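You operate a simulated robot arm through the tools that you are given. There is no shell and no other tool.

You are at the controls of a simulated robot arm. One attempt, no reset.

Task
Lap the orange shoe free of blue dye, gauge it and pass it.
Fine: Lap it on the plate, read it on the anvil by the yellow button; only at 10 m or under does it go into the green tray. Set down upright: what you pick out.

Only the result counts: the job must be done as asked and must still hold three seconds after the hand-in. Knocking over, shifting, dropping, spilling or breaking anything else fails it.

Robot
A 7-joint arm with a fingered hand, fixed in place. Base frame: the origin is at the foot of the arm, x ahead of it, y to its left, z up. Readings come in mm, rad, newtons and seconds.
With the tool pointing down near the work surface it reaches from about 180 to 780 mm from the base axis. Its first joint turns from -2.897 to 2.897 rad. Payload 4.9 kg.
The TCP is the grasp point between the finger pads, 32 mm short of the fingertips. In the tool frame z runs along the fingers and y along their closing line. The gripper opens to 192 mm. The gripper's body begins 89 mm behind the TCP. The gripper is a hand of 3 fingers: y runs from the thumb to the fingers, the wrist lies at [0, 0, -267] in the tool frame, and closing takes about 1.5 s.
Orientation is that of the tool frame in the base frame, as a unit quaternion [x, y, z, w]. With the fingers straight down and closing along the base's y, the tool's x points along the base's -x, its y along +y and its z along -z.

Tools
- The arm moves only by the tool arm_command. Its arguments are lists of equal length, an entry for each row: "turn": the turn, a rotation vector about the base's x, y, z in units of 5 degrees (1.0 is 5 degrees), a list of three; "translation": the shift along the base's x, y, z in units of 20 mm (1.0 is 20 mm), a list of three; "grip": the closure, from 0 (fully open) to 1 (shut). In form: {"turn": [[wx, wy, wz], ...], "translation": [[dx, dy, dz], ...], "grip": [grip, ...]}. A call has 1 to 20 rows; each row shifts and turns the commanded pose from where the row before left it. A call with a number of a shift or a turn outside -1 to 1 is refused whole. A row lasts 0.2 s, in which the tool goes at most 50 mm and 0.15 rad; a call with a longer step from one row to the next is refused whole, and so is a gripper value outside its range. Where a pose cannot be reached the arm comes as near as it can. A force on the tool above 40 N (or 10 N above the force at the start of the call, whichever is more), or a blocked arm, ends the call early, and 0.2 s more pass. Each finger travels about 153 mm/s and halts on what it meets, pressing with about 32 N; the grip force reading is that of the motor and also rises with nothing between the fingers. The clock runs only during rows and for 0.2 s after the last one: add rows that do not move to give the fingers time. The reply holds the time, the measured pose of the TCP, the force on the tool along the base axes, the opening and the grip force, in the units named above and with some noise, with the torque about the TCP (base axes, N m) and any sound that the robot's microphone picked up.
- Cameras (640 x 400 px; columns grow to the right, rows downward): "scene" is fixed at [403.9, 507, 1688.9]; the picture's right is [-0.79, -0.62, 0.00], its down [-0.61, 0.77, -0.20] and it looks along [0.12, -0.16, -0.98] (base axes); focal length 304 px, centre (320, 200). "wrist" rides on the gripper at [80, -46, -113] in the tool frame; the picture's right is [0.50, 0.87, 0.00], its down [-0.67, 0.39, -0.63] and it looks along [-0.55, 0.32, 0.78] (tool axes); focal length 226 px, centre (320, 200). There is no depth. A picture from a camera that has moved, and an enlarged one, comes with that camera's place and axes in the base frame and with its lens. The place of the scene camera against the robot may be out by one fixed shift of up to 12 mm in any direction.
- snapshot(camera): a new picture of that camera. The clock stands still meanwhile.
- grasp_type(shape): the hand has 3 fingers and takes this shape, open, in about a second: jaw (thumb against the fingers, like two jaws); tri (thumb and two fingers); tip (a fingertip pinch); poke (one finger out to press); point (the index stretched); flat (the hand flat); cup (the hand cupped); fist (a fist). The gripper value then closes the fingers along that shape, each until it touches; the sizes above hold for jaw. It gives what a move gives, with no picture.
- enlarge(camera, box): a new picture of the part [left, top, right, bottom] of that camera's present view, enlarged. The clock stands still meanwhile.
- finish_job(): hands the job in; it is judged then, once.

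Nothing tells you positions but the pictures and the camera data. Unless the task says otherwise, let go and move clear before handing in.

The tools are called as a command line: name --argument value ..., lists and objects as JSON in quotes. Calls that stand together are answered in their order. arm_command: Moves the arm, as the interface text tells. Its arguments: {"type":"object","properties":{"turn":{"type":"array"},"translation":{"type":"array"},"grip":{"type":"array"}},"required":["turn","translation","grip"]} The other tools are called the same way: grasp_type (shape) gives the hand a shape; snapshot (camera) takes a picture; enlarge (camera, box) takes an enlarged picture of a part of a camera's view; finish_job () hands the job in.

At the start:

```text
t: 0.0
tcp_pos: [409.9, 217.1, 1266.5]
tool_rot: [0.0, 1.0, 0.001, 0.001]
wrist_force: [-0.3, -0.7, 0.5]
wrist_torque: [-0.01, 0.03, 0.01]
opening: 191.8
grasp_force: 0.1
shape: jaw
```

scene: 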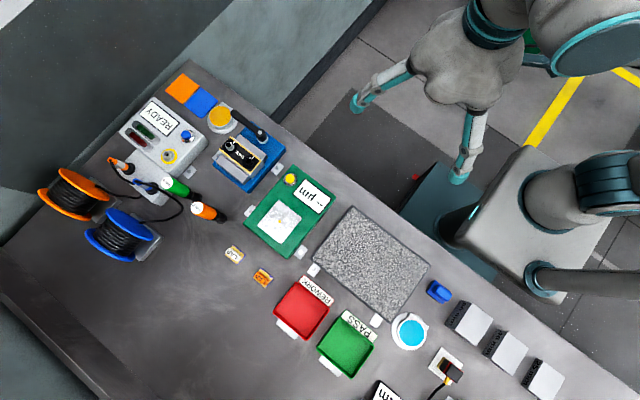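
wrist: 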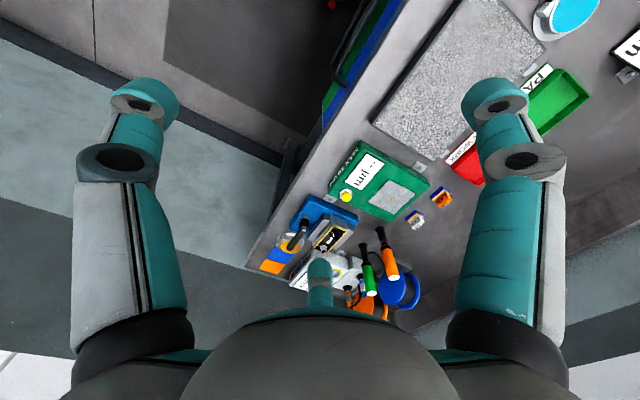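

I see a bench with a grey lapping plate, a green gauge with a yellow button, red REWORK and green PASS trays, and two small shoes (one orange, one cream). I'll look closer before moving.

enlarge --camera "scene" --box '[200, 150, 360, 300]'

enlarge --camera "scene" --box '[260, 200, 460, 400]'

enlarge --camera "scene" --box '[90, 60, 290, 260]'

enlarge --camera "scene" --box '[400, 260, 600, 400]'

enlarge --camera "scene" --box '[215, 235, 285, 295]'

```text
2.67 times, centred on (280, 225) of scene
camera zoom: at [403.9, 507.0, 1688.9], right [-0.79, -0.62, 0.0], down [-0.61, 0.77, -0.2], along [0.12, -0.16, -0.98], focal length 809 px, centre (427, 133)
```

zoom: 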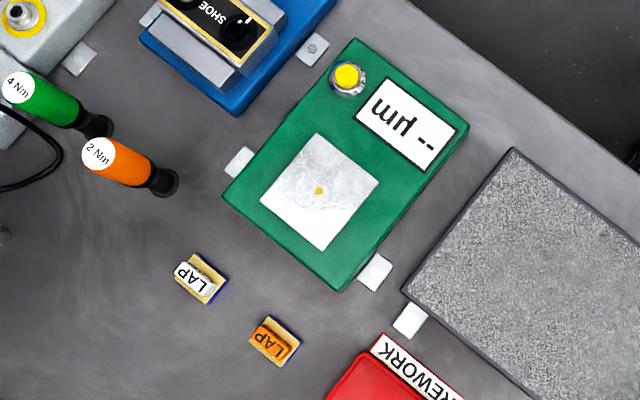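

```text
2.00 times, centred on (360, 300) of scene
camera zoom: at [403.9, 507.0, 1688.9], right [-0.79, -0.62, 0.0], down [-0.61, 0.77, -0.2], along [0.12, -0.16, -0.98], focal length 607 px, centre (240, 0)
```

zoom: 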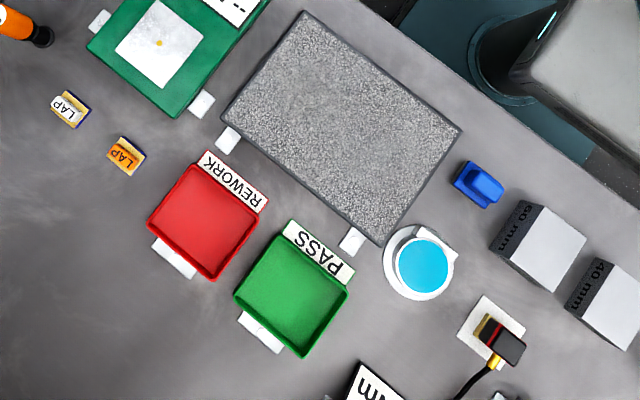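

```text
2.00 times, centred on (190, 160) of scene
camera zoom: at [403.9, 507.0, 1688.9], right [-0.79, -0.62, 0.0], down [-0.61, 0.77, -0.2], along [0.12, -0.16, -0.98], focal length 607 px, centre (580, 280)
```

zoom: 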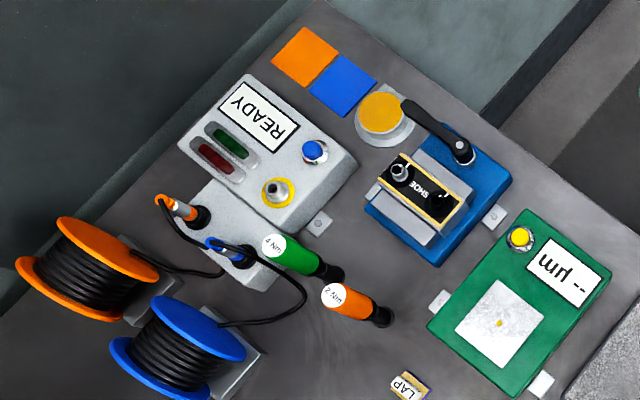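

```text
2.86 times, centred on (500, 330) of scene
camera zoom: at [403.9, 507.0, 1688.9], right [-0.79, -0.62, 0.0], down [-0.61, 0.77, -0.2], along [0.12, -0.16, -0.98], focal length 867 px, centre (-194, -171)
```

zoom: 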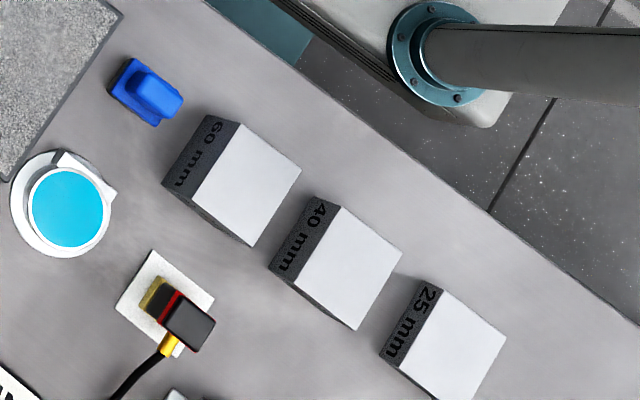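

```text
6.67 times, centred on (250, 265) of scene
camera zoom: at [403.9, 507.0, 1688.9], right [-0.79, -0.62, 0.0], down [-0.61, 0.77, -0.2], along [0.12, -0.16, -0.98], focal length 2023 px, centre (787, -233)
```

zoom: 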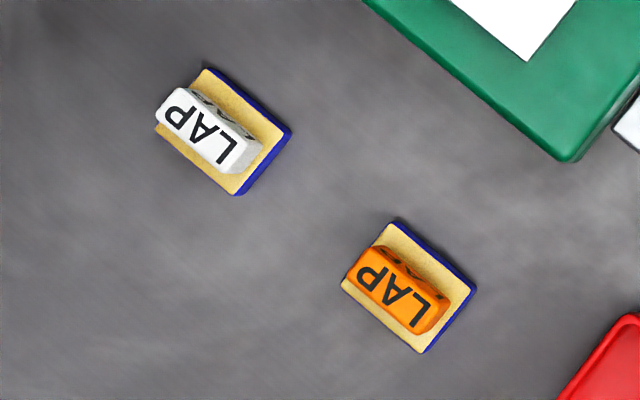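

The orange shoe (a brass plate with blue dye and an orange LAP handle) sits near x≈489, y≈620, on a bench at roughly z≈910. Before I go near it, I'll check in free air how the hand closes.

arm_command --turn '[[0, 0, 0], [0, 0, 0], [0, 0, 0], [0, 0, 0], [0, 0, 0], [0, 0, 0], [0, 0, 0], [0, 0, 0], [0, 0, 0]]' --translation '[[0, 0, 0], [0, 0, 0], [0, 0, 0], [0, 0, 0], [0, 0, 0], [0, 0, 0], [0, 0, 0], [0, 0, 0], [0, 0, 0]]' --grip '[1, 1, 1, 1, 1, 1, 1, 1, 1]'

snapshot --camera "wrist"

grasp_type --shape "tip"

snapshot --camera "wrist"

grasp_type --shape "tri"

snapshot --camera "wrist"

```text
t: 2.0
tcp_pos: [410.4, 217.9, 1267.0]
tool_rot: [0.001, 1.0, 0.001, 0.001]
wrist_force: [-0.5, 0.4, 0.1]
wrist_torque: [0.02, 0.01, -0.03]
opening: 0.2
grasp_force: 32.0
shape: jaw
```

```text
taken
camera wrist: at [332.0, 172.2, 1381.9], right [-0.5, 0.87, 0.0], down [0.67, 0.39, 0.63], along [0.55, 0.32, -0.77], focal length 226 px, centre (320, 200)
```

wrist: 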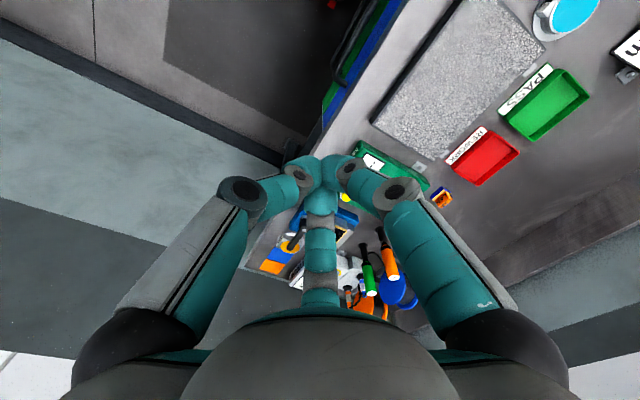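

```text
t: 2.9
tcp_pos: [409.5, 217.2, 1267.0]
tool_rot: [0.001, 1.0, 0.001, 0.0]
wrist_force: [-0.2, 0.1, 0.1]
wrist_torque: [-0.02, 0.01, -0.01]
opening: 192.0
grasp_force: 0.1
shape: tip
```

```text
taken
camera wrist: at [332.0, 172.2, 1381.9], right [-0.5, 0.87, 0.0], down [0.67, 0.39, 0.63], along [0.55, 0.32, -0.77], focal length 226 px, centre (320, 200)
```

wrist: 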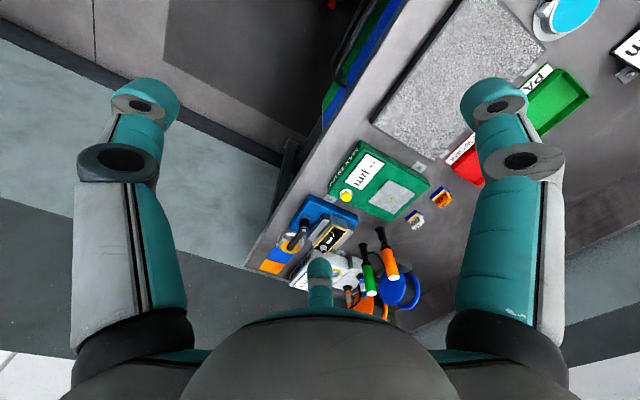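

```text
t: 3.8
tcp_pos: [411.7, 217.5, 1267.9]
tool_rot: [0.001, 1.0, 0.001, 0.001]
wrist_force: [0.2, -0.2, 0.1]
wrist_torque: [0.01, -0.01, 0.01]
opening: 191.9
grasp_force: 0.0
shape: tri
```

```text
taken
camera wrist: at [332.0, 172.2, 1381.9], right [-0.5, 0.87, 0.0], down [0.67, 0.39, 0.63], along [0.55, 0.32, -0.77], focal length 226 px, centre (320, 200)
```

wrist: 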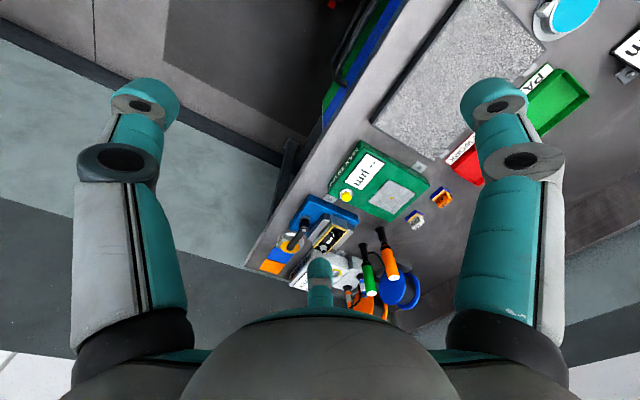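

In jaw the three fingers close at 120° to each other. I'll see how tri and tip close before choosing a grasp.

arm_command --turn '[[0, 0, 0], [0, 0, 0], [0, 0, 0], [0, 0, 0], [0, 0, 0], [0, 0, 0], [0, 0, 0], [0, 0, 0]]' --translation '[[0, 0, 0], [0, 0, 0], [0, 0, 0], [0, 0, 0], [0, 0, 0], [0, 0, 0], [0, 0, 0], [0, 0, 0]]' --grip '[0.85, 0.85, 0.85, 0.85, 0.85, 0.85, 0.85, 0.85]'

snapshot --camera "wrist"

grasp_type --shape "tip"

arm_command --turn '[[0, 0, 0], [0, 0, 0], [0, 0, 0], [0, 0, 0], [0, 0, 0], [0, 0, 0], [0, 0, 0], [0, 0, 0]]' --translation '[[0, 0, 0], [0, 0, 0], [0, 0, 0], [0, 0, 0], [0, 0, 0], [0, 0, 0], [0, 0, 0], [0, 0, 0]]' --grip '[0.85, 0.85, 0.85, 0.85, 0.85, 0.85, 0.85, 0.85]'

snapshot --camera "wrist"

grasp_type --shape "jaw"

arm_command --turn '[[0, 0, 0], [0, 0, 0], [0, 0, 0], [0, 0, 0], [0, 0, 0], [0, 0, 0], [0, 0, 0], [0, 0, 0]]' --translation '[[0, 0, 0], [0, 0, 0], [0, 0, 0], [0, 0, 0], [0, 0, 0], [0, 0, 0], [0, 0, 0], [0, 0, 0]]' --grip '[0.85, 0.85, 0.85, 0.85, 0.85, 0.85, 0.85, 0.85]'

snapshot --camera "wrist"

enlarge --camera "scene" --box '[340, 20, 540, 200]'

grasp_type --shape "poke"

snapshot --camera "wrist"

enlarge --camera "scene" --box '[340, 20, 540, 200]'

```text
t: 5.6
tcp_pos: [411.1, 217.8, 1266.8]
tool_rot: [0.002, 1.0, 0.001, 0.001]
wrist_force: [0.1, 0.2, 0.3]
wrist_torque: [0.01, 0.0, -0.01]
opening: 29.1
grasp_force: 0.0
shape: tri
```

```text
taken
camera wrist: at [332.0, 172.2, 1381.9], right [-0.5, 0.87, 0.0], down [0.67, 0.39, 0.63], along [0.55, 0.32, -0.77], focal length 226 px, centre (320, 200)
```

wrist: 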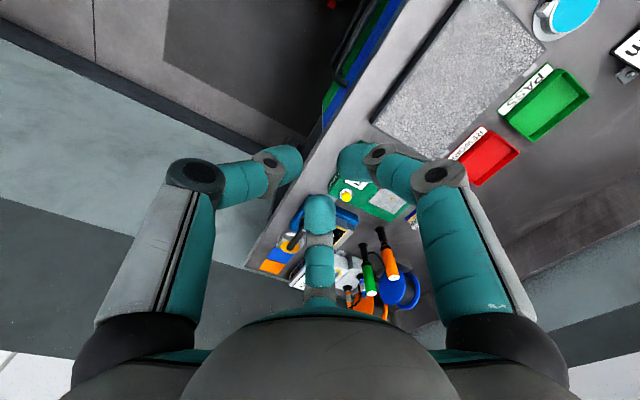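

```text
t: 6.5
tcp_pos: [410.8, 218.3, 1266.8]
tool_rot: [0.0, 1.0, 0.001, 0.001]
wrist_force: [0.7, 0.0, -0.3]
wrist_torque: [-0.01, -0.02, 0.0]
opening: 191.9
grasp_force: 0.2
shape: tip
```

```text
t: 8.3
tcp_pos: [410.6, 218.0, 1268.1]
tool_rot: [0.001, 1.0, 0.001, 0.001]
wrist_force: [0.3, -0.2, -0.4]
wrist_torque: [-0.04, 0.03, 0.02]
opening: 28.9
grasp_force: 0.0
shape: tip
```

```text
taken
camera wrist: at [332.0, 172.2, 1381.9], right [-0.5, 0.87, 0.0], down [0.67, 0.39, 0.63], along [0.55, 0.32, -0.77], focal length 226 px, centre (320, 200)
```

wrist: 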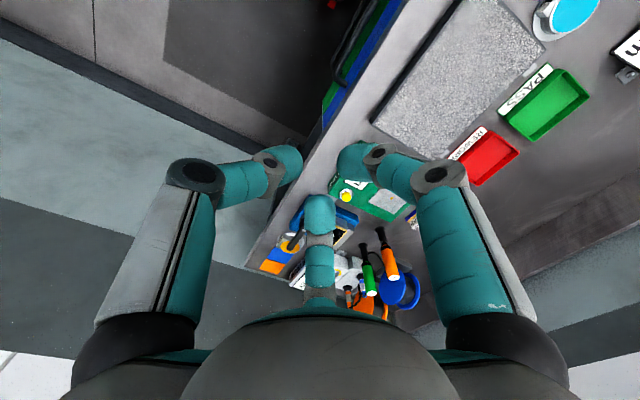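

```text
t: 9.2
tcp_pos: [410.9, 218.0, 1267.4]
tool_rot: [0.001, 1.0, 0.001, 0.001]
wrist_force: [0.0, -0.3, -0.5]
wrist_torque: [0.02, -0.02, 0.03]
opening: 192.0
grasp_force: 0.0
shape: jaw
```

```text
t: 11.0
tcp_pos: [411.1, 217.3, 1267.9]
tool_rot: [0.001, 1.0, 0.001, 0.001]
wrist_force: [-0.2, 0.0, -0.2]
wrist_torque: [0.02, 0.0, -0.01]
opening: 29.1
grasp_force: 0.0
shape: jaw
```

```text
taken
camera wrist: at [332.0, 172.2, 1381.9], right [-0.5, 0.87, 0.0], down [0.67, 0.39, 0.63], along [0.55, 0.32, -0.77], focal length 226 px, centre (320, 200)
```

wrist: 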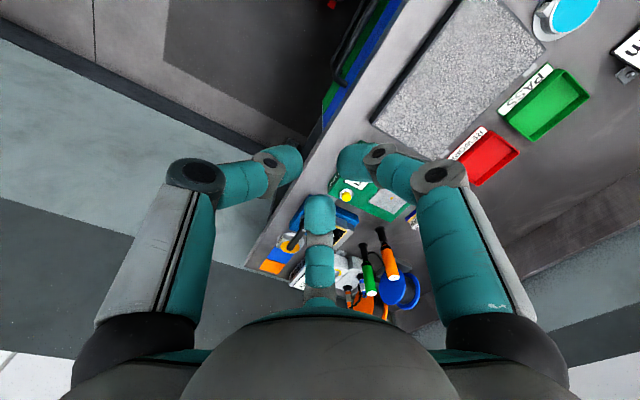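

```text
2.22 times, centred on (440, 110) of scene
camera zoom: at [403.9, 507.0, 1688.9], right [-0.79, -0.62, 0.0], down [-0.61, 0.77, -0.2], along [0.12, -0.16, -0.98], focal length 674 px, centre (53, 400)
```

zoom: 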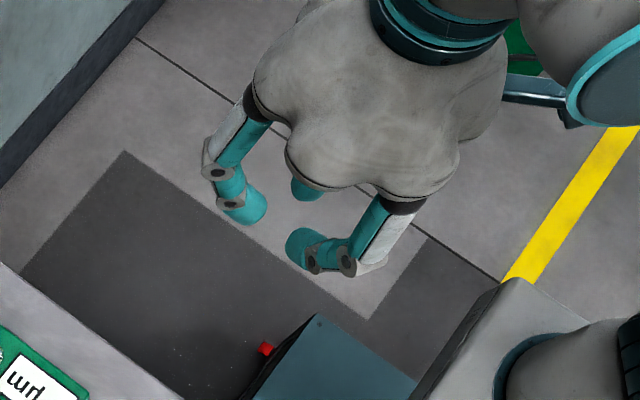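

```text
t: 11.9
tcp_pos: [410.1, 218.0, 1267.1]
tool_rot: [0.0, 1.0, 0.001, 0.0]
wrist_force: [0.6, 0.9, -0.9]
wrist_torque: [-0.02, -0.01, -0.03]
opening: 0.0
grasp_force: 0.0
shape: poke
```

```text
taken
camera wrist: at [332.0, 172.2, 1381.9], right [-0.5, 0.87, 0.0], down [0.67, 0.39, 0.63], along [0.55, 0.32, -0.77], focal length 226 px, centre (320, 200)
```

wrist: 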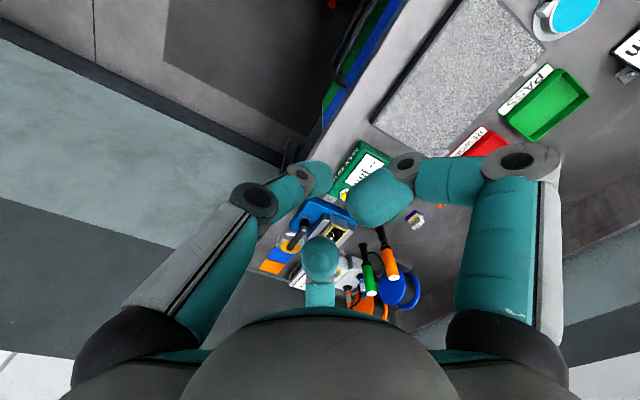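

```text
2.22 times, centred on (440, 110) of scene
camera zoom: at [403.9, 507.0, 1688.9], right [-0.79, -0.62, 0.0], down [-0.61, 0.77, -0.2], along [0.12, -0.16, -0.98], focal length 674 px, centre (53, 400)
```

zoom: 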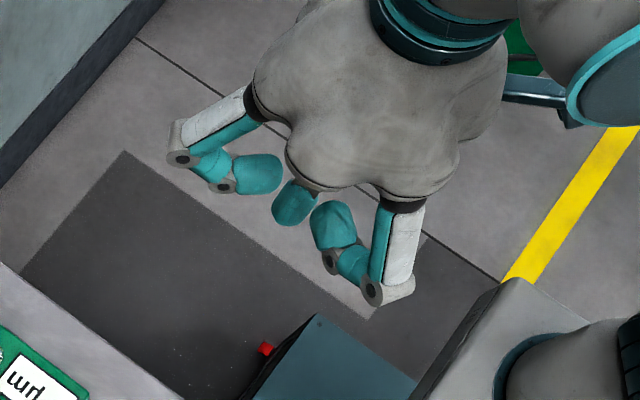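

All the closing shapes are the same three-jaw pinch, and poke puts one finger out along the tool axis. I'll use jaw for gripping, and now move high above the shoes to localize them with the wrist camera.

grasp_type --shape "jaw"

arm_command --turn '[[0, 0, 0], [0, 0, 0], [0, 0, 0], [0, 0, 0], [0, 0, 0], [0, 0, 0], [0, 0, 0], [0, 0, 0], [0, 0, 0], [0, 0, 0], [0, 0, 0], [0, 0, 0], [0, 0, 0], [0, 0, 0], [0, 0, 0], [0, 0, 0], [0, 0, 0]]' --translation '[[0.2, 1, -0.3], [0.2, 1, -0.3], [0.2, 1, -0.3], [0.2, 1, -0.3], [0.2, 1, -0.3], [0.2, 1, -0.3], [0.2, 1, -0.3], [0.2, 1, -0.3], [0.2, 1, -0.3], [0.2, 1, -0.3], [0.2, 1, -0.3], [0.2, 1, -0.3], [0.2, 1, -0.3], [0.2, 1, -0.3], [0.2, 1, -0.3], [0.2, 1, -0.3], [0.2, 1, -0.3]]' --grip '[0, 0, 0, 0, 0, 0, 0, 0, 0, 0, 0, 0, 0, 0, 0, 0, 0]'

snapshot --camera "wrist"

snapshot --camera "scene"

```text
t: 12.8
tcp_pos: [410.2, 218.3, 1265.9]
tool_rot: [0.0, 1.0, 0.002, 0.001]
wrist_force: [0.0, 0.2, -0.2]
wrist_torque: [-0.03, 0.03, -0.03]
opening: 192.1
grasp_force: 0.0
shape: jaw
```

```text
t: 16.4
tcp_pos: [471.1, 549.0, 1160.7]
tool_rot: [0.001, 1.0, 0.001, 0.001]
wrist_force: [-0.1, 0.2, 0.6]
wrist_torque: [-0.01, -0.01, -0.04]
opening: 191.9
grasp_force: 0.1
shape: jaw
out of reach, approached as far as the arm can: row 17
```

```text
taken
camera wrist: at [393.5, 503.5, 1274.7], right [-0.5, 0.87, 0.0], down [0.67, 0.39, 0.63], along [0.55, 0.32, -0.77], focal length 226 px, centre (320, 200)
```

wrist: 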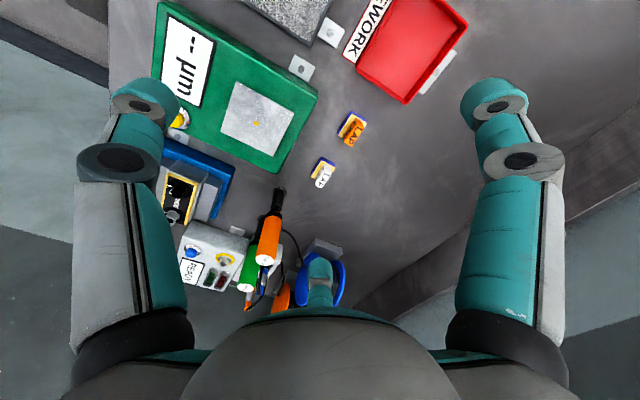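

```text
taken
```

scene: 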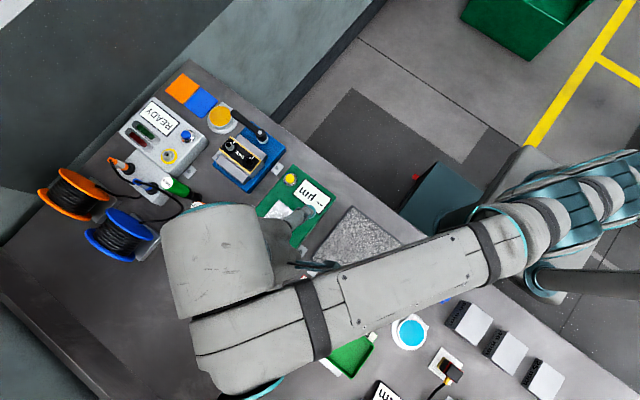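

The wrist view puts the orange shoe near (493, 622), at about 790 mm radius and close to the reach limit. I'll go lower and out to improve the estimate and see what I can reach there.

arm_command --turn '[[0, 0, 0], [0, 0, 0], [0, 0, 0], [0, 0, 0], [0, 0, 0], [0, 0, 0]]' --translation '[[0, 0, -1], [0, 0, -1], [0, 0, -1], [0, 0, -1], [0, 0, -0.5], [0, 0, 0]]' --grip '[0.5, 0.5, 0.5, 0.5, 0.5, 0.5]'

snapshot --camera "wrist"

```text
t: 17.8
tcp_pos: [471.6, 548.7, 1068.6]
tool_rot: [0.001, 1.0, 0.0, 0.001]
wrist_force: [-0.1, -0.6, -0.4]
wrist_torque: [-0.01, 0.04, 0.0]
opening: 96.4
grasp_force: 0.1
shape: jaw
```

```text
taken
camera wrist: at [393.9, 503.2, 1184.4], right [-0.5, 0.87, 0.0], down [0.67, 0.39, 0.63], along [0.55, 0.32, -0.77], focal length 226 px, centre (320, 200)
```

wrist: 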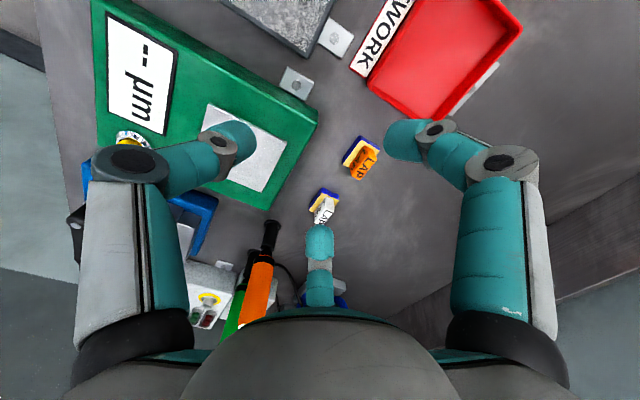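

Now I'll zoom in on this wrist view to measure the shoe.

enlarge --camera "wrist" --box '[280, 110, 440, 230]'

enlarge --camera "wrist" --box '[80, 0, 340, 240]'

```text
3.33 times, centred on (360, 170) of wrist
camera zoom: at [393.9, 503.2, 1184.4], right [-0.5, 0.87, 0.0], down [0.67, 0.39, 0.63], along [0.55, 0.32, -0.77], focal length 754 px, centre (187, 300)
```

zoom: 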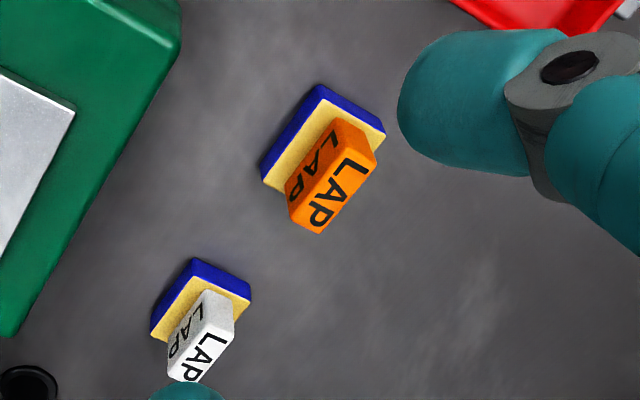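

```text
1.67 times, centred on (210, 120) of wrist
camera zoom: at [393.9, 503.2, 1184.4], right [-0.5, 0.87, 0.0], down [0.67, 0.39, 0.63], along [0.55, 0.32, -0.77], focal length 377 px, centre (503, 333)
```

zoom: 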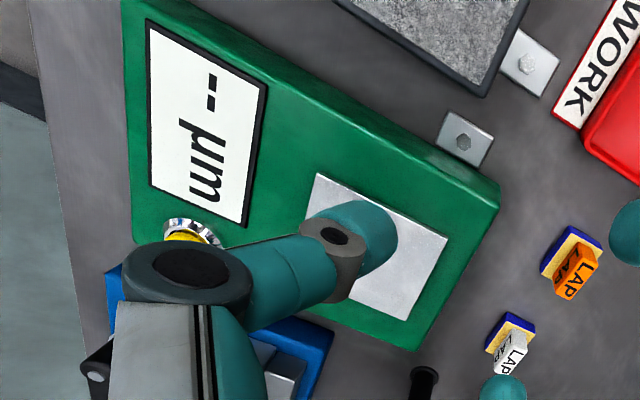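

The shoe's edges line up with base x/y, the long side runs along x, and the handle is tall. I'll move closer over it while watching reach.

arm_command --turn '[[0, 0, 0], [0, 0, 0], [0, 0, 0], [0, 0, 0], [0, 0, 0]]' --translation '[[0.2, 0, -1], [0.2, 0.5, -0.6], [0.2, 0.7, 0], [0.2, 0.7, 0], [0, 0, 0]]' --grip '[0.5, 0.5, 0.5, 0.5, 0.5]'

snapshot --camera "wrist"

enlarge --camera "wrist" --box '[260, 100, 420, 220]'

```text
t: 19.0
tcp_pos: [488.7, 586.4, 1038.4]
tool_rot: [0.0, 1.0, 0.002, 0.001]
wrist_force: [-0.2, -0.1, 0.3]
wrist_torque: [-0.01, 0.02, -0.01]
opening: 96.6
grasp_force: 0.0
shape: jaw
```

```text
taken
camera wrist: at [409.9, 541.8, 1152.3], right [-0.5, 0.87, 0.0], down [0.67, 0.39, 0.63], along [0.55, 0.32, -0.77], focal length 226 px, centre (320, 200)
```

wrist: 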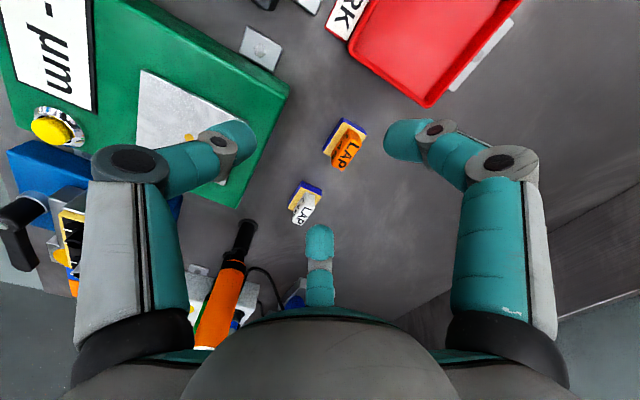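

```text
3.33 times, centred on (340, 160) of wrist
camera zoom: at [409.9, 541.8, 1152.3], right [-0.5, 0.87, 0.0], down [0.67, 0.39, 0.63], along [0.55, 0.32, -0.77], focal length 754 px, centre (253, 333)
```

zoom: 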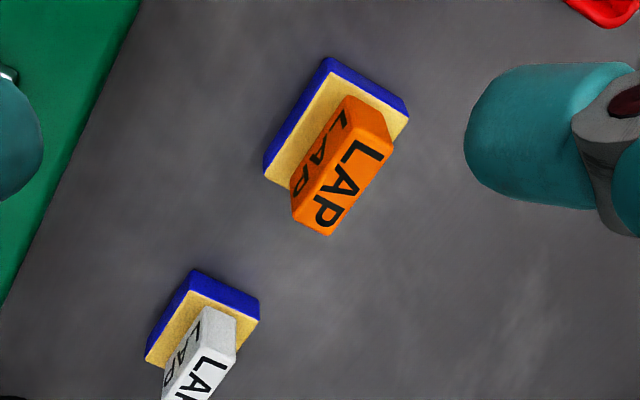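

The plate spans x 468–508 and y 602–633, the bench is at z≈920, the handle top at z≈954, and the handle centre at about (488, 617). I'll pre-close part way and move over it, fingertips still above the handle.

arm_command --turn '[[0, 0, 0], [0, 0, 0], [0, 0, 0], [0, 0, 0], [0, 0, 0]]' --translation '[[0, 0, -0.6], [0, 0.5, -0.6], [0, 0.5, -0.4], [0, 0.5, 0], [0, 0, 0]]' --grip '[0.65, 0.65, 0.65, 0.65, 0.65]'

snapshot --camera "wrist"

enlarge --camera "wrist" --box '[240, 100, 400, 220]'

```text
t: 20.2
tcp_pos: [483.8, 610.3, 1003.4]
tool_rot: [0.0, 1.0, 0.001, 0.002]
wrist_force: [0.7, -0.1, -0.3]
wrist_torque: [0.03, 0.01, 0.02]
opening: 67.5
grasp_force: 0.1
shape: jaw
out of reach, approached as far as the arm can: row 4
```

```text
taken
camera wrist: at [405.0, 563.6, 1118.8], right [-0.5, 0.87, 0.0], down [0.67, 0.39, 0.63], along [0.55, 0.32, -0.77], focal length 226 px, centre (320, 200)
```

wrist: 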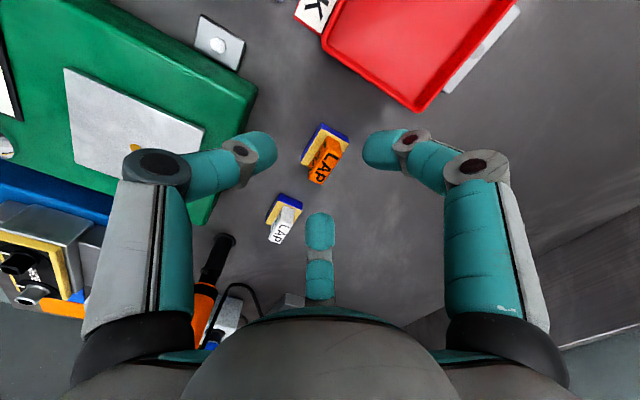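

```text
3.33 times, centred on (320, 160) of wrist
camera zoom: at [405.0, 563.6, 1118.8], right [-0.5, 0.87, 0.0], down [0.67, 0.39, 0.63], along [0.55, 0.32, -0.77], focal length 754 px, centre (320, 333)
```

zoom: 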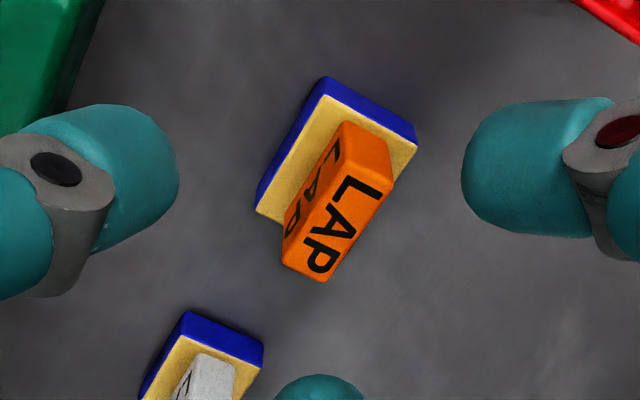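

The arm's reach is clipped just short of the shoe at this height (779 mm versus 786 needed). I'll descend, where the reach is longer, and try to edge outward.

arm_command --turn '[[0, 0, 0], [0, 0, 0], [0, 0, 0], [0, 0, 0], [0, 0, 0], [0, 0, 0]]' --translation '[[0, 0, -0.6], [0, 0, -0.6], [0, 0, -0.5], [0.08, 0.15, 0], [0.08, 0.15, 0], [0, 0, 0]]' --grip '[0.65, 0.65, 0.65, 0.65, 0.65, 0.65]'

snapshot --camera "wrist"

enlarge --camera "wrist" --box '[220, 90, 420, 240]'

```text
t: 21.6
tcp_pos: [485.2, 615.2, 970.1]
tool_rot: [0.001, 1.0, 0.002, 0.001]
wrist_force: [-1.2, -0.2, 0.5]
wrist_torque: [0.02, 0.0, 0.01]
opening: 67.7
grasp_force: 0.1
shape: jaw
```

```text
taken
camera wrist: at [408.1, 569.7, 1084.3], right [-0.5, 0.87, 0.0], down [0.67, 0.39, 0.63], along [0.55, 0.32, -0.77], focal length 226 px, centre (320, 200)
```

wrist: 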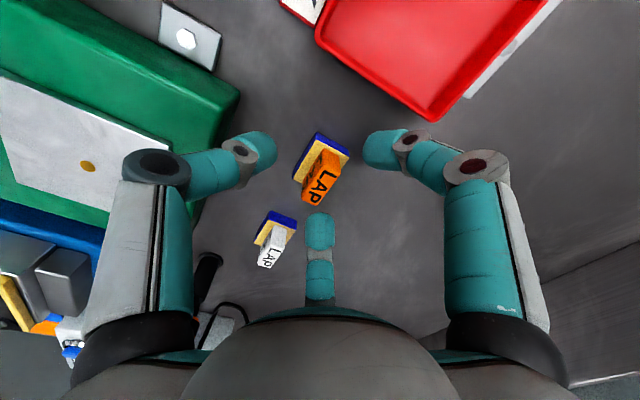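

```text
2.67 times, centred on (320, 165) of wrist
camera zoom: at [408.1, 569.7, 1084.3], right [-0.5, 0.87, 0.0], down [0.67, 0.39, 0.63], along [0.55, 0.32, -0.77], focal length 603 px, centre (320, 293)
```

zoom: 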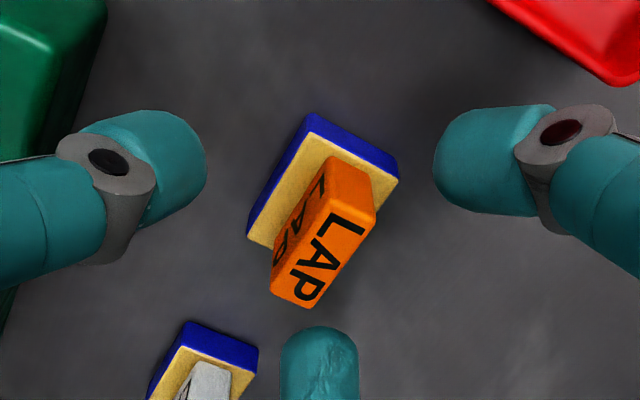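

The hand is now centred on the handle at about (486.5, 615), fingertips at z≈937, with the plate top at z≈932. I'll drop 2 mm and close.

arm_command --turn '[[0, 0, 0], [0, 0, 0], [0, 0, 0], [0, 0, 0], [0, 0, 0], [0, 0, 0]]' --translation '[[0.02, 0.03, -0.1], [0, 0, 0], [0, 0, 0], [0, 0, 0], [0, 0, 0], [0, 0, 0]]' --grip '[0.65, 0.75, 0.85, 0.95, 1, 1]'

snapshot --camera "wrist"

enlarge --camera "wrist" --box '[220, 90, 420, 240]'

```text
t: 23.0
tcp_pos: [486.6, 615.4, 967.0]
tool_rot: [0.001, 1.0, 0.002, 0.0]
wrist_force: [0.7, 0.0, 0.4]
wrist_torque: [0.04, 0.0, 0.01]
opening: 14.1
grasp_force: 32.2
shape: jaw
```

```text
taken
camera wrist: at [408.7, 569.9, 1082.1], right [-0.5, 0.87, 0.0], down [0.67, 0.39, 0.63], along [0.55, 0.32, -0.77], focal length 226 px, centre (320, 200)
```

wrist: 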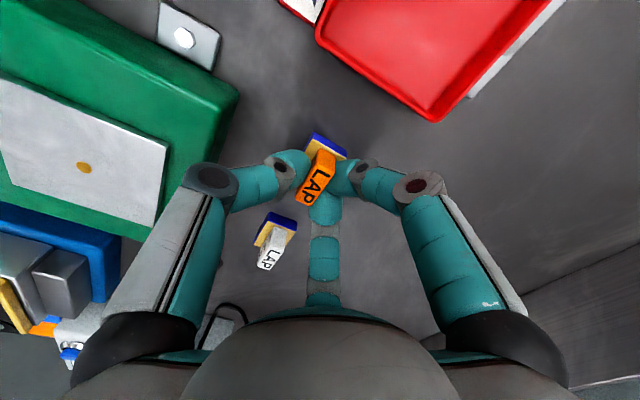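

```text
2.67 times, centred on (320, 165) of wrist
camera zoom: at [408.7, 569.9, 1082.1], right [-0.5, 0.87, 0.0], down [0.67, 0.39, 0.63], along [0.55, 0.32, -0.77], focal length 603 px, centre (320, 293)
```

zoom: 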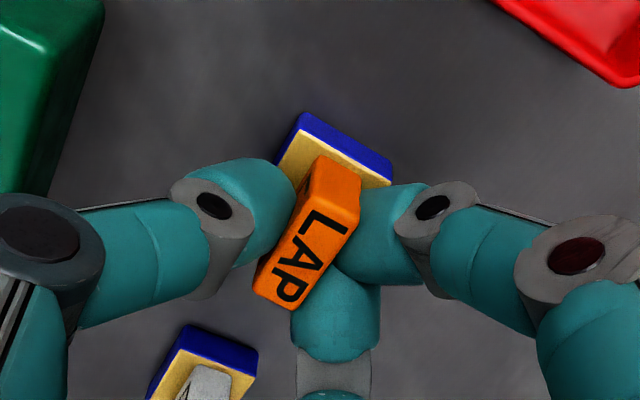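

The grip closed on the handle (opening 14 mm, 32 N). I'll lift gently and check that the shoe comes up straight.

arm_command --turn '[[0, 0, 0], [0, 0, 0], [0, 0, 0], [0, 0, 0], [0, 0, 0], [0, 0, 0]]' --translation '[[0, 0, 0.25], [0, 0, 0.5], [0, -0.2, 0.8], [-0.1, -0.3, 0.8], [-0.1, -0.3, 0.5], [0, 0, 0]]' --grip '[1, 1, 1, 1, 1, 1]'

enlarge --camera "wrist" --box '[220, 90, 420, 240]'

snapshot --camera "wrist"

```text
t: 24.4
tcp_pos: [483.5, 599.9, 1024.8]
tool_rot: [0.001, 1.0, 0.0, 0.001]
wrist_force: [-0.1, -0.2, -1.1]
wrist_torque: [0.01, -0.02, 0.04]
opening: 14.0
grasp_force: 32.5
shape: jaw
```

```text
2.67 times, centred on (320, 165) of wrist
camera zoom: at [404.4, 554.2, 1139.6], right [-0.5, 0.87, 0.0], down [0.67, 0.39, 0.63], along [0.55, 0.32, -0.77], focal length 603 px, centre (320, 293)
```

zoom: 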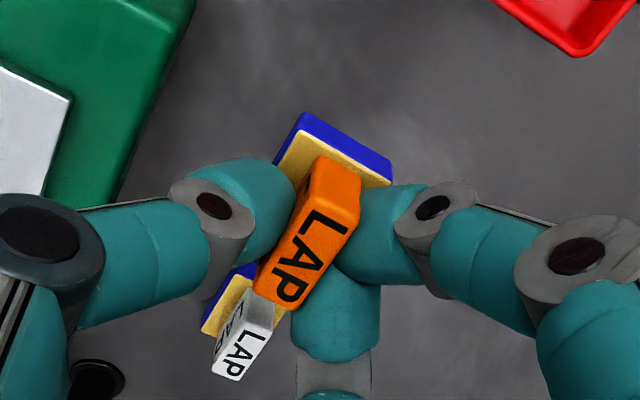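

```text
taken
camera wrist: at [404.4, 554.2, 1139.6], right [-0.5, 0.87, 0.0], down [0.67, 0.39, 0.63], along [0.55, 0.32, -0.77], focal length 226 px, centre (320, 200)
```

wrist: 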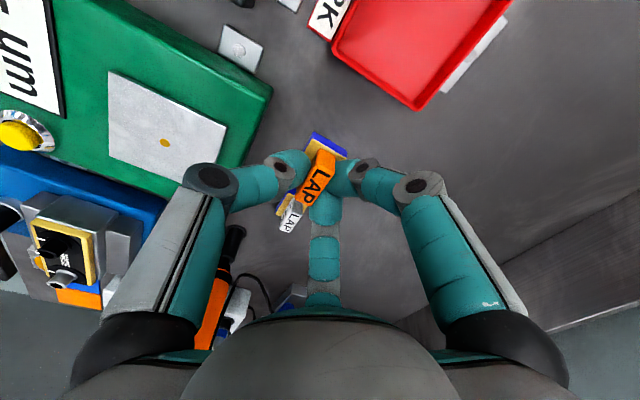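

The shoe is held level, its bottom about 47 mm below the TCP. I'll route over the red tray, avoiding the gauge, to above the lapping plate (about x 182–421, y 345–512).

arm_command --turn '[[0, 0, 0], [0, 0, 0], [0, 0, 0], [0, 0, 0], [0, 0, 0], [0, 0, 0], [0, 0, 0], [0, 0, 0], [0, 0, 0], [0, 0, 0], [0, 0, 0], [0, 0, 0], [0, 0, 0], [0, 0, 0], [0, 0, 0]]' --translation '[[0, 0, 1], [-0.5, 0, 0.8], [-1, -0.2, 0], [-1, -0.2, 0], [-1, -0.3, 0], [-1, -0.3, 0], [-0.8, -1, 0], [-0.8, -1, 0], [-0.5, -1, 0], [-0.4, -1, 0], [0, -1, 0], [0, -1, 0], [0, -1, 0], [0, -0.5, 0], [0, 0, 0]]' --grip '[1, 1, 1, 1, 1, 1, 1, 1, 1, 1, 1, 1, 1, 1, 1]'

snapshot --camera "wrist"

snapshot --camera "scene"

```text
t: 27.6
tcp_pos: [342.6, 429.3, 1060.5]
tool_rot: [0.001, 1.0, 0.001, 0.0]
wrist_force: [-0.2, -0.1, -0.8]
wrist_torque: [0.03, 0.01, 0.04]
opening: 14.1
grasp_force: 32.1
shape: jaw
```

```text
taken
camera wrist: at [264.5, 383.5, 1174.9], right [-0.5, 0.87, 0.0], down [0.67, 0.39, 0.63], along [0.55, 0.32, -0.77], focal length 226 px, centre (320, 200)
```

wrist: 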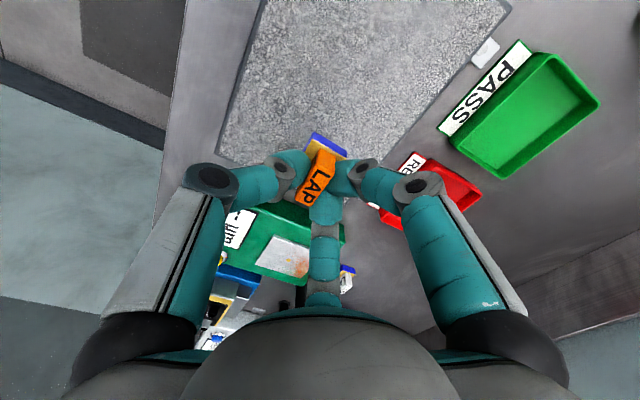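

```text
taken
```

scene: 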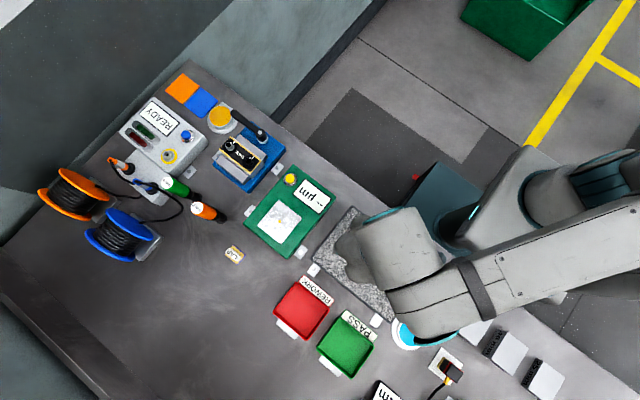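

I'm over the plate. I'll lower to near contact, then creep down in small steps watching the force.

arm_command --turn '[[0, 0, 0], [0, 0, 0], [0, 0, 0], [0, 0, 0], [0, 0, 0], [0, 0, 0]]' --translation '[[-0.5, 0, -0.8], [-0.5, 0, -0.8], [0, 0, -0.7], [0, 0, -0.3], [0, 0, -0.2], [0, 0, 0]]' --grip '[1, 1, 1, 1, 1, 1]'

enlarge --camera "wrist" --box '[220, 90, 420, 240]'

```text
t: 29.0
tcp_pos: [323.2, 429.4, 1003.7]
tool_rot: [0.0, 1.0, 0.001, 0.001]
wrist_force: [-0.3, 0.3, -0.3]
wrist_torque: [0.01, -0.02, -0.01]
opening: 14.4
grasp_force: 32.3
shape: jaw
```

```text
2.67 times, centred on (320, 165) of wrist
camera zoom: at [244.6, 384.1, 1119.1], right [-0.5, 0.87, 0.0], down [0.67, 0.39, 0.63], along [0.55, 0.32, -0.77], focal length 603 px, centre (320, 293)
```

zoom: 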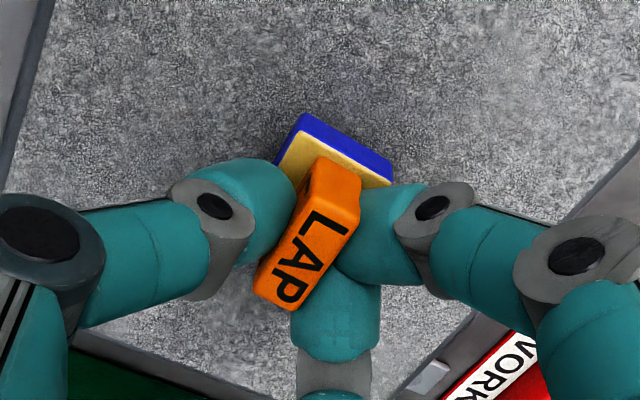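

arm_command --turn '[[0, 0, 0], [0, 0, 0], [0, 0, 0], [0, 0, 0], [0, 0, 0], [0, 0, 0]]' --translation '[[0, 0, -0.1], [0, 0, -0.1], [0, 0, -0.1], [0, 0, -0.1], [0, 0, -0.1], [0, 0, 0]]' --grip '[1, 1, 1, 1, 1, 1]'

```text
t: 30.4
tcp_pos: [323.9, 430.2, 996.2]
tool_rot: [0.0, 1.0, 0.002, 0.002]
wrist_force: [-2.7, -1.2, 15.2]
wrist_torque: [-0.32, 0.08, -0.05]
opening: 14.6
grasp_force: 31.9
shape: jaw
```

Contact at TCP z≈996 with about 15 N. I'll rub gently and monitor the force.

arm_command --turn '[[0, 0, 0], [0, 0, 0], [0, 0, 0], [0, 0, 0], [0, 0, 0], [0, 0, 0], [0, 0, 0], [0, 0, 0], [0, 0, 0]]' --translation '[[-0.5, 0, 0], [-0.5, 0, 0], [-0.5, 0, 0], [-0.5, 0, 0], [0.5, 0, 0], [0.5, 0, 0], [0.5, 0, 0], [0.5, 0, 0], [0, 0, 0]]' --grip '[1, 1, 1, 1, 1, 1, 1, 1, 1]'

enlarge --camera "wrist" --box '[220, 90, 420, 240]'

```text
t: 32.4
tcp_pos: [321.9, 430.3, 995.1]
tool_rot: [0.0, 1.0, 0.002, 0.002]
wrist_force: [-3.1, 0.3, 24.8]
wrist_torque: [-0.35, 0.07, -0.08]
opening: 14.7
grasp_force: 32.0
shape: jaw
```

```text
2.67 times, centred on (320, 165) of wrist
camera zoom: at [244.4, 383.8, 1109.6], right [-0.5, 0.87, 0.0], down [0.67, 0.39, 0.63], along [0.55, 0.32, -0.77], focal length 603 px, centre (320, 293)
```

zoom: 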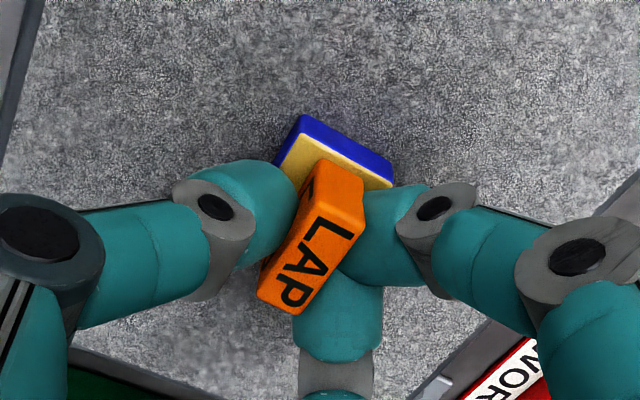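

Rubbing works with the grip stable, at about 25 N. I'll ease off slightly and do a longer, varied lapping pattern.

arm_command --turn '[[0, 0, 0], [0, 0, 0], [0, 0, 0], [0, 0, 0], [0, 0, 0], [0, 0, 0], [0, 0, 0], [0, 0, 0], [0, 0, 0], [0, 0, 0], [0, 0, 0], [0, 0, 0], [0, 0, 0], [0, 0, 0], [0, 0, 0], [0, 0, 0], [0, 0, 0], [0, 0, 0], [0, 0, 0], [0, 0, 0]]' --translation '[[-0.6, 0, 0.02], [-0.6, 0.2, 0], [-0.6, 0.4, 0], [-0.3, 0.6, 0], [0, 0.6, 0], [0.3, 0.5, 0], [0.6, 0.2, 0], [0.6, -0.2, 0], [0.6, -0.5, 0], [0.6, -0.6, 0], [0.6, -0.6, 0], [0.6, -0.6, 0], [0.6, -0.3, 0], [0.6, 0, 0], [0.3, 0.4, 0], [0, 0.6, 0], [-0.5, 0.5, 0], [-0.6, 0, 0], [-0.6, -0.4, 0], [-0.6, -0.3, 0]]' --grip '[1, 1, 1, 1, 1, 1, 1, 1, 1, 1, 1, 1, 1, 1, 1, 1, 1, 1, 1, 1]'

enlarge --camera "wrist" --box '[220, 90, 420, 240]'

```text
t: 36.6
tcp_pos: [343.4, 439.4, 996.1]
tool_rot: [0.002, 1.0, 0.001, 0.001]
wrist_force: [3.9, 1.7, 12.6]
wrist_torque: [-0.11, -0.11, 0.01]
opening: 14.5
grasp_force: 32.2
shape: jaw
```

```text
2.67 times, centred on (320, 165) of wrist
camera zoom: at [265.1, 394.2, 1110.0], right [-0.5, 0.87, 0.0], down [0.67, 0.39, 0.63], along [0.55, 0.32, -0.77], focal length 603 px, centre (320, 293)
```

zoom: 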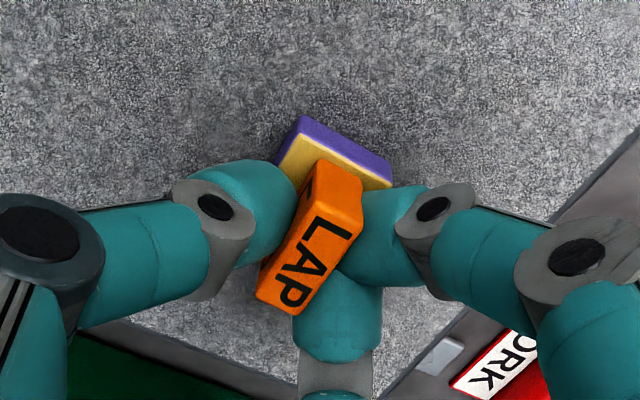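

The blue band is visibly fading with lapping. I'll carry on with the same pattern.

arm_command --turn '[[0, 0, 0], [0, 0, 0], [0, 0, 0], [0, 0, 0], [0, 0, 0], [0, 0, 0], [0, 0, 0], [0, 0, 0], [0, 0, 0], [0, 0, 0], [0, 0, 0], [0, 0, 0], [0, 0, 0], [0, 0, 0], [0, 0, 0], [0, 0, 0], [0, 0, 0], [0, 0, 0], [0, 0, 0], [0, 0, 0]]' --translation '[[-0.6, -0.2, 0], [-0.6, 0, 0], [-0.6, 0.2, 0], [-0.6, 0.4, 0], [-0.3, 0.6, 0], [0, 0.6, 0], [0.3, 0.5, 0], [0.6, 0.2, 0], [0.6, -0.2, 0], [0.6, -0.5, 0], [0.6, -0.6, 0], [0.6, -0.6, 0], [0.5, -0.6, 0], [0.4, -0.3, 0], [0.3, 0.1, 0], [0, 0.5, 0], [-0.3, 0.6, 0], [-0.6, 0.2, 0], [-0.6, -0.3, 0], [-0.6, -0.3, 0]]' --grip '[1, 1, 1, 1, 1, 1, 1, 1, 1, 1, 1, 1, 1, 1, 1, 1, 1, 1, 1, 1]'

enlarge --camera "wrist" --box '[220, 90, 420, 240]'

```text
t: 40.8
tcp_pos: [335.8, 445.0, 995.1]
tool_rot: [0.0, 1.0, 0.001, 0.001]
wrist_force: [3.1, 2.8, 12.7]
wrist_torque: [-0.11, -0.09, 0.02]
opening: 14.6
grasp_force: 32.4
shape: jaw
```

```text
2.67 times, centred on (320, 165) of wrist
camera zoom: at [258.7, 400.0, 1109.9], right [-0.5, 0.87, 0.0], down [0.67, 0.39, 0.63], along [0.55, 0.32, -0.77], focal length 603 px, centre (320, 293)
```

zoom: 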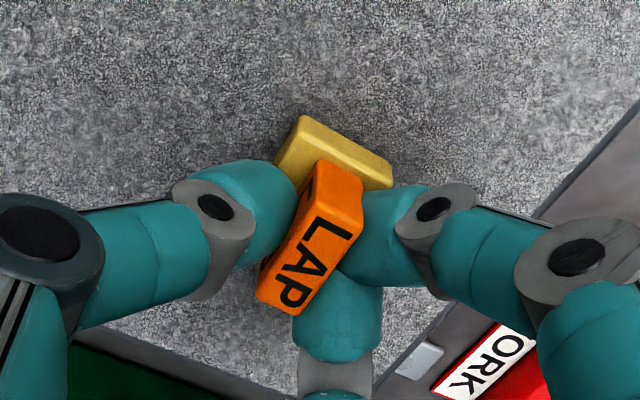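

enlarge --camera "wrist" --box '[300, 125, 350, 165]'

```text
10.00 times, centred on (325, 145) of wrist
camera zoom: at [258.7, 400.0, 1109.9], right [-0.5, 0.87, 0.0], down [0.67, 0.39, 0.63], along [0.55, 0.32, -0.77], focal length 2261 px, centre (270, 750)
```

zoom: 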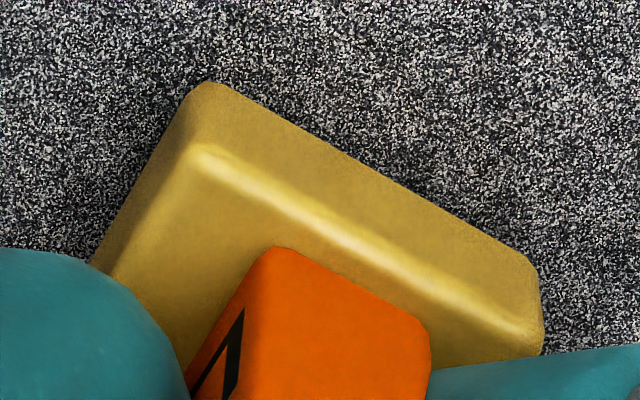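

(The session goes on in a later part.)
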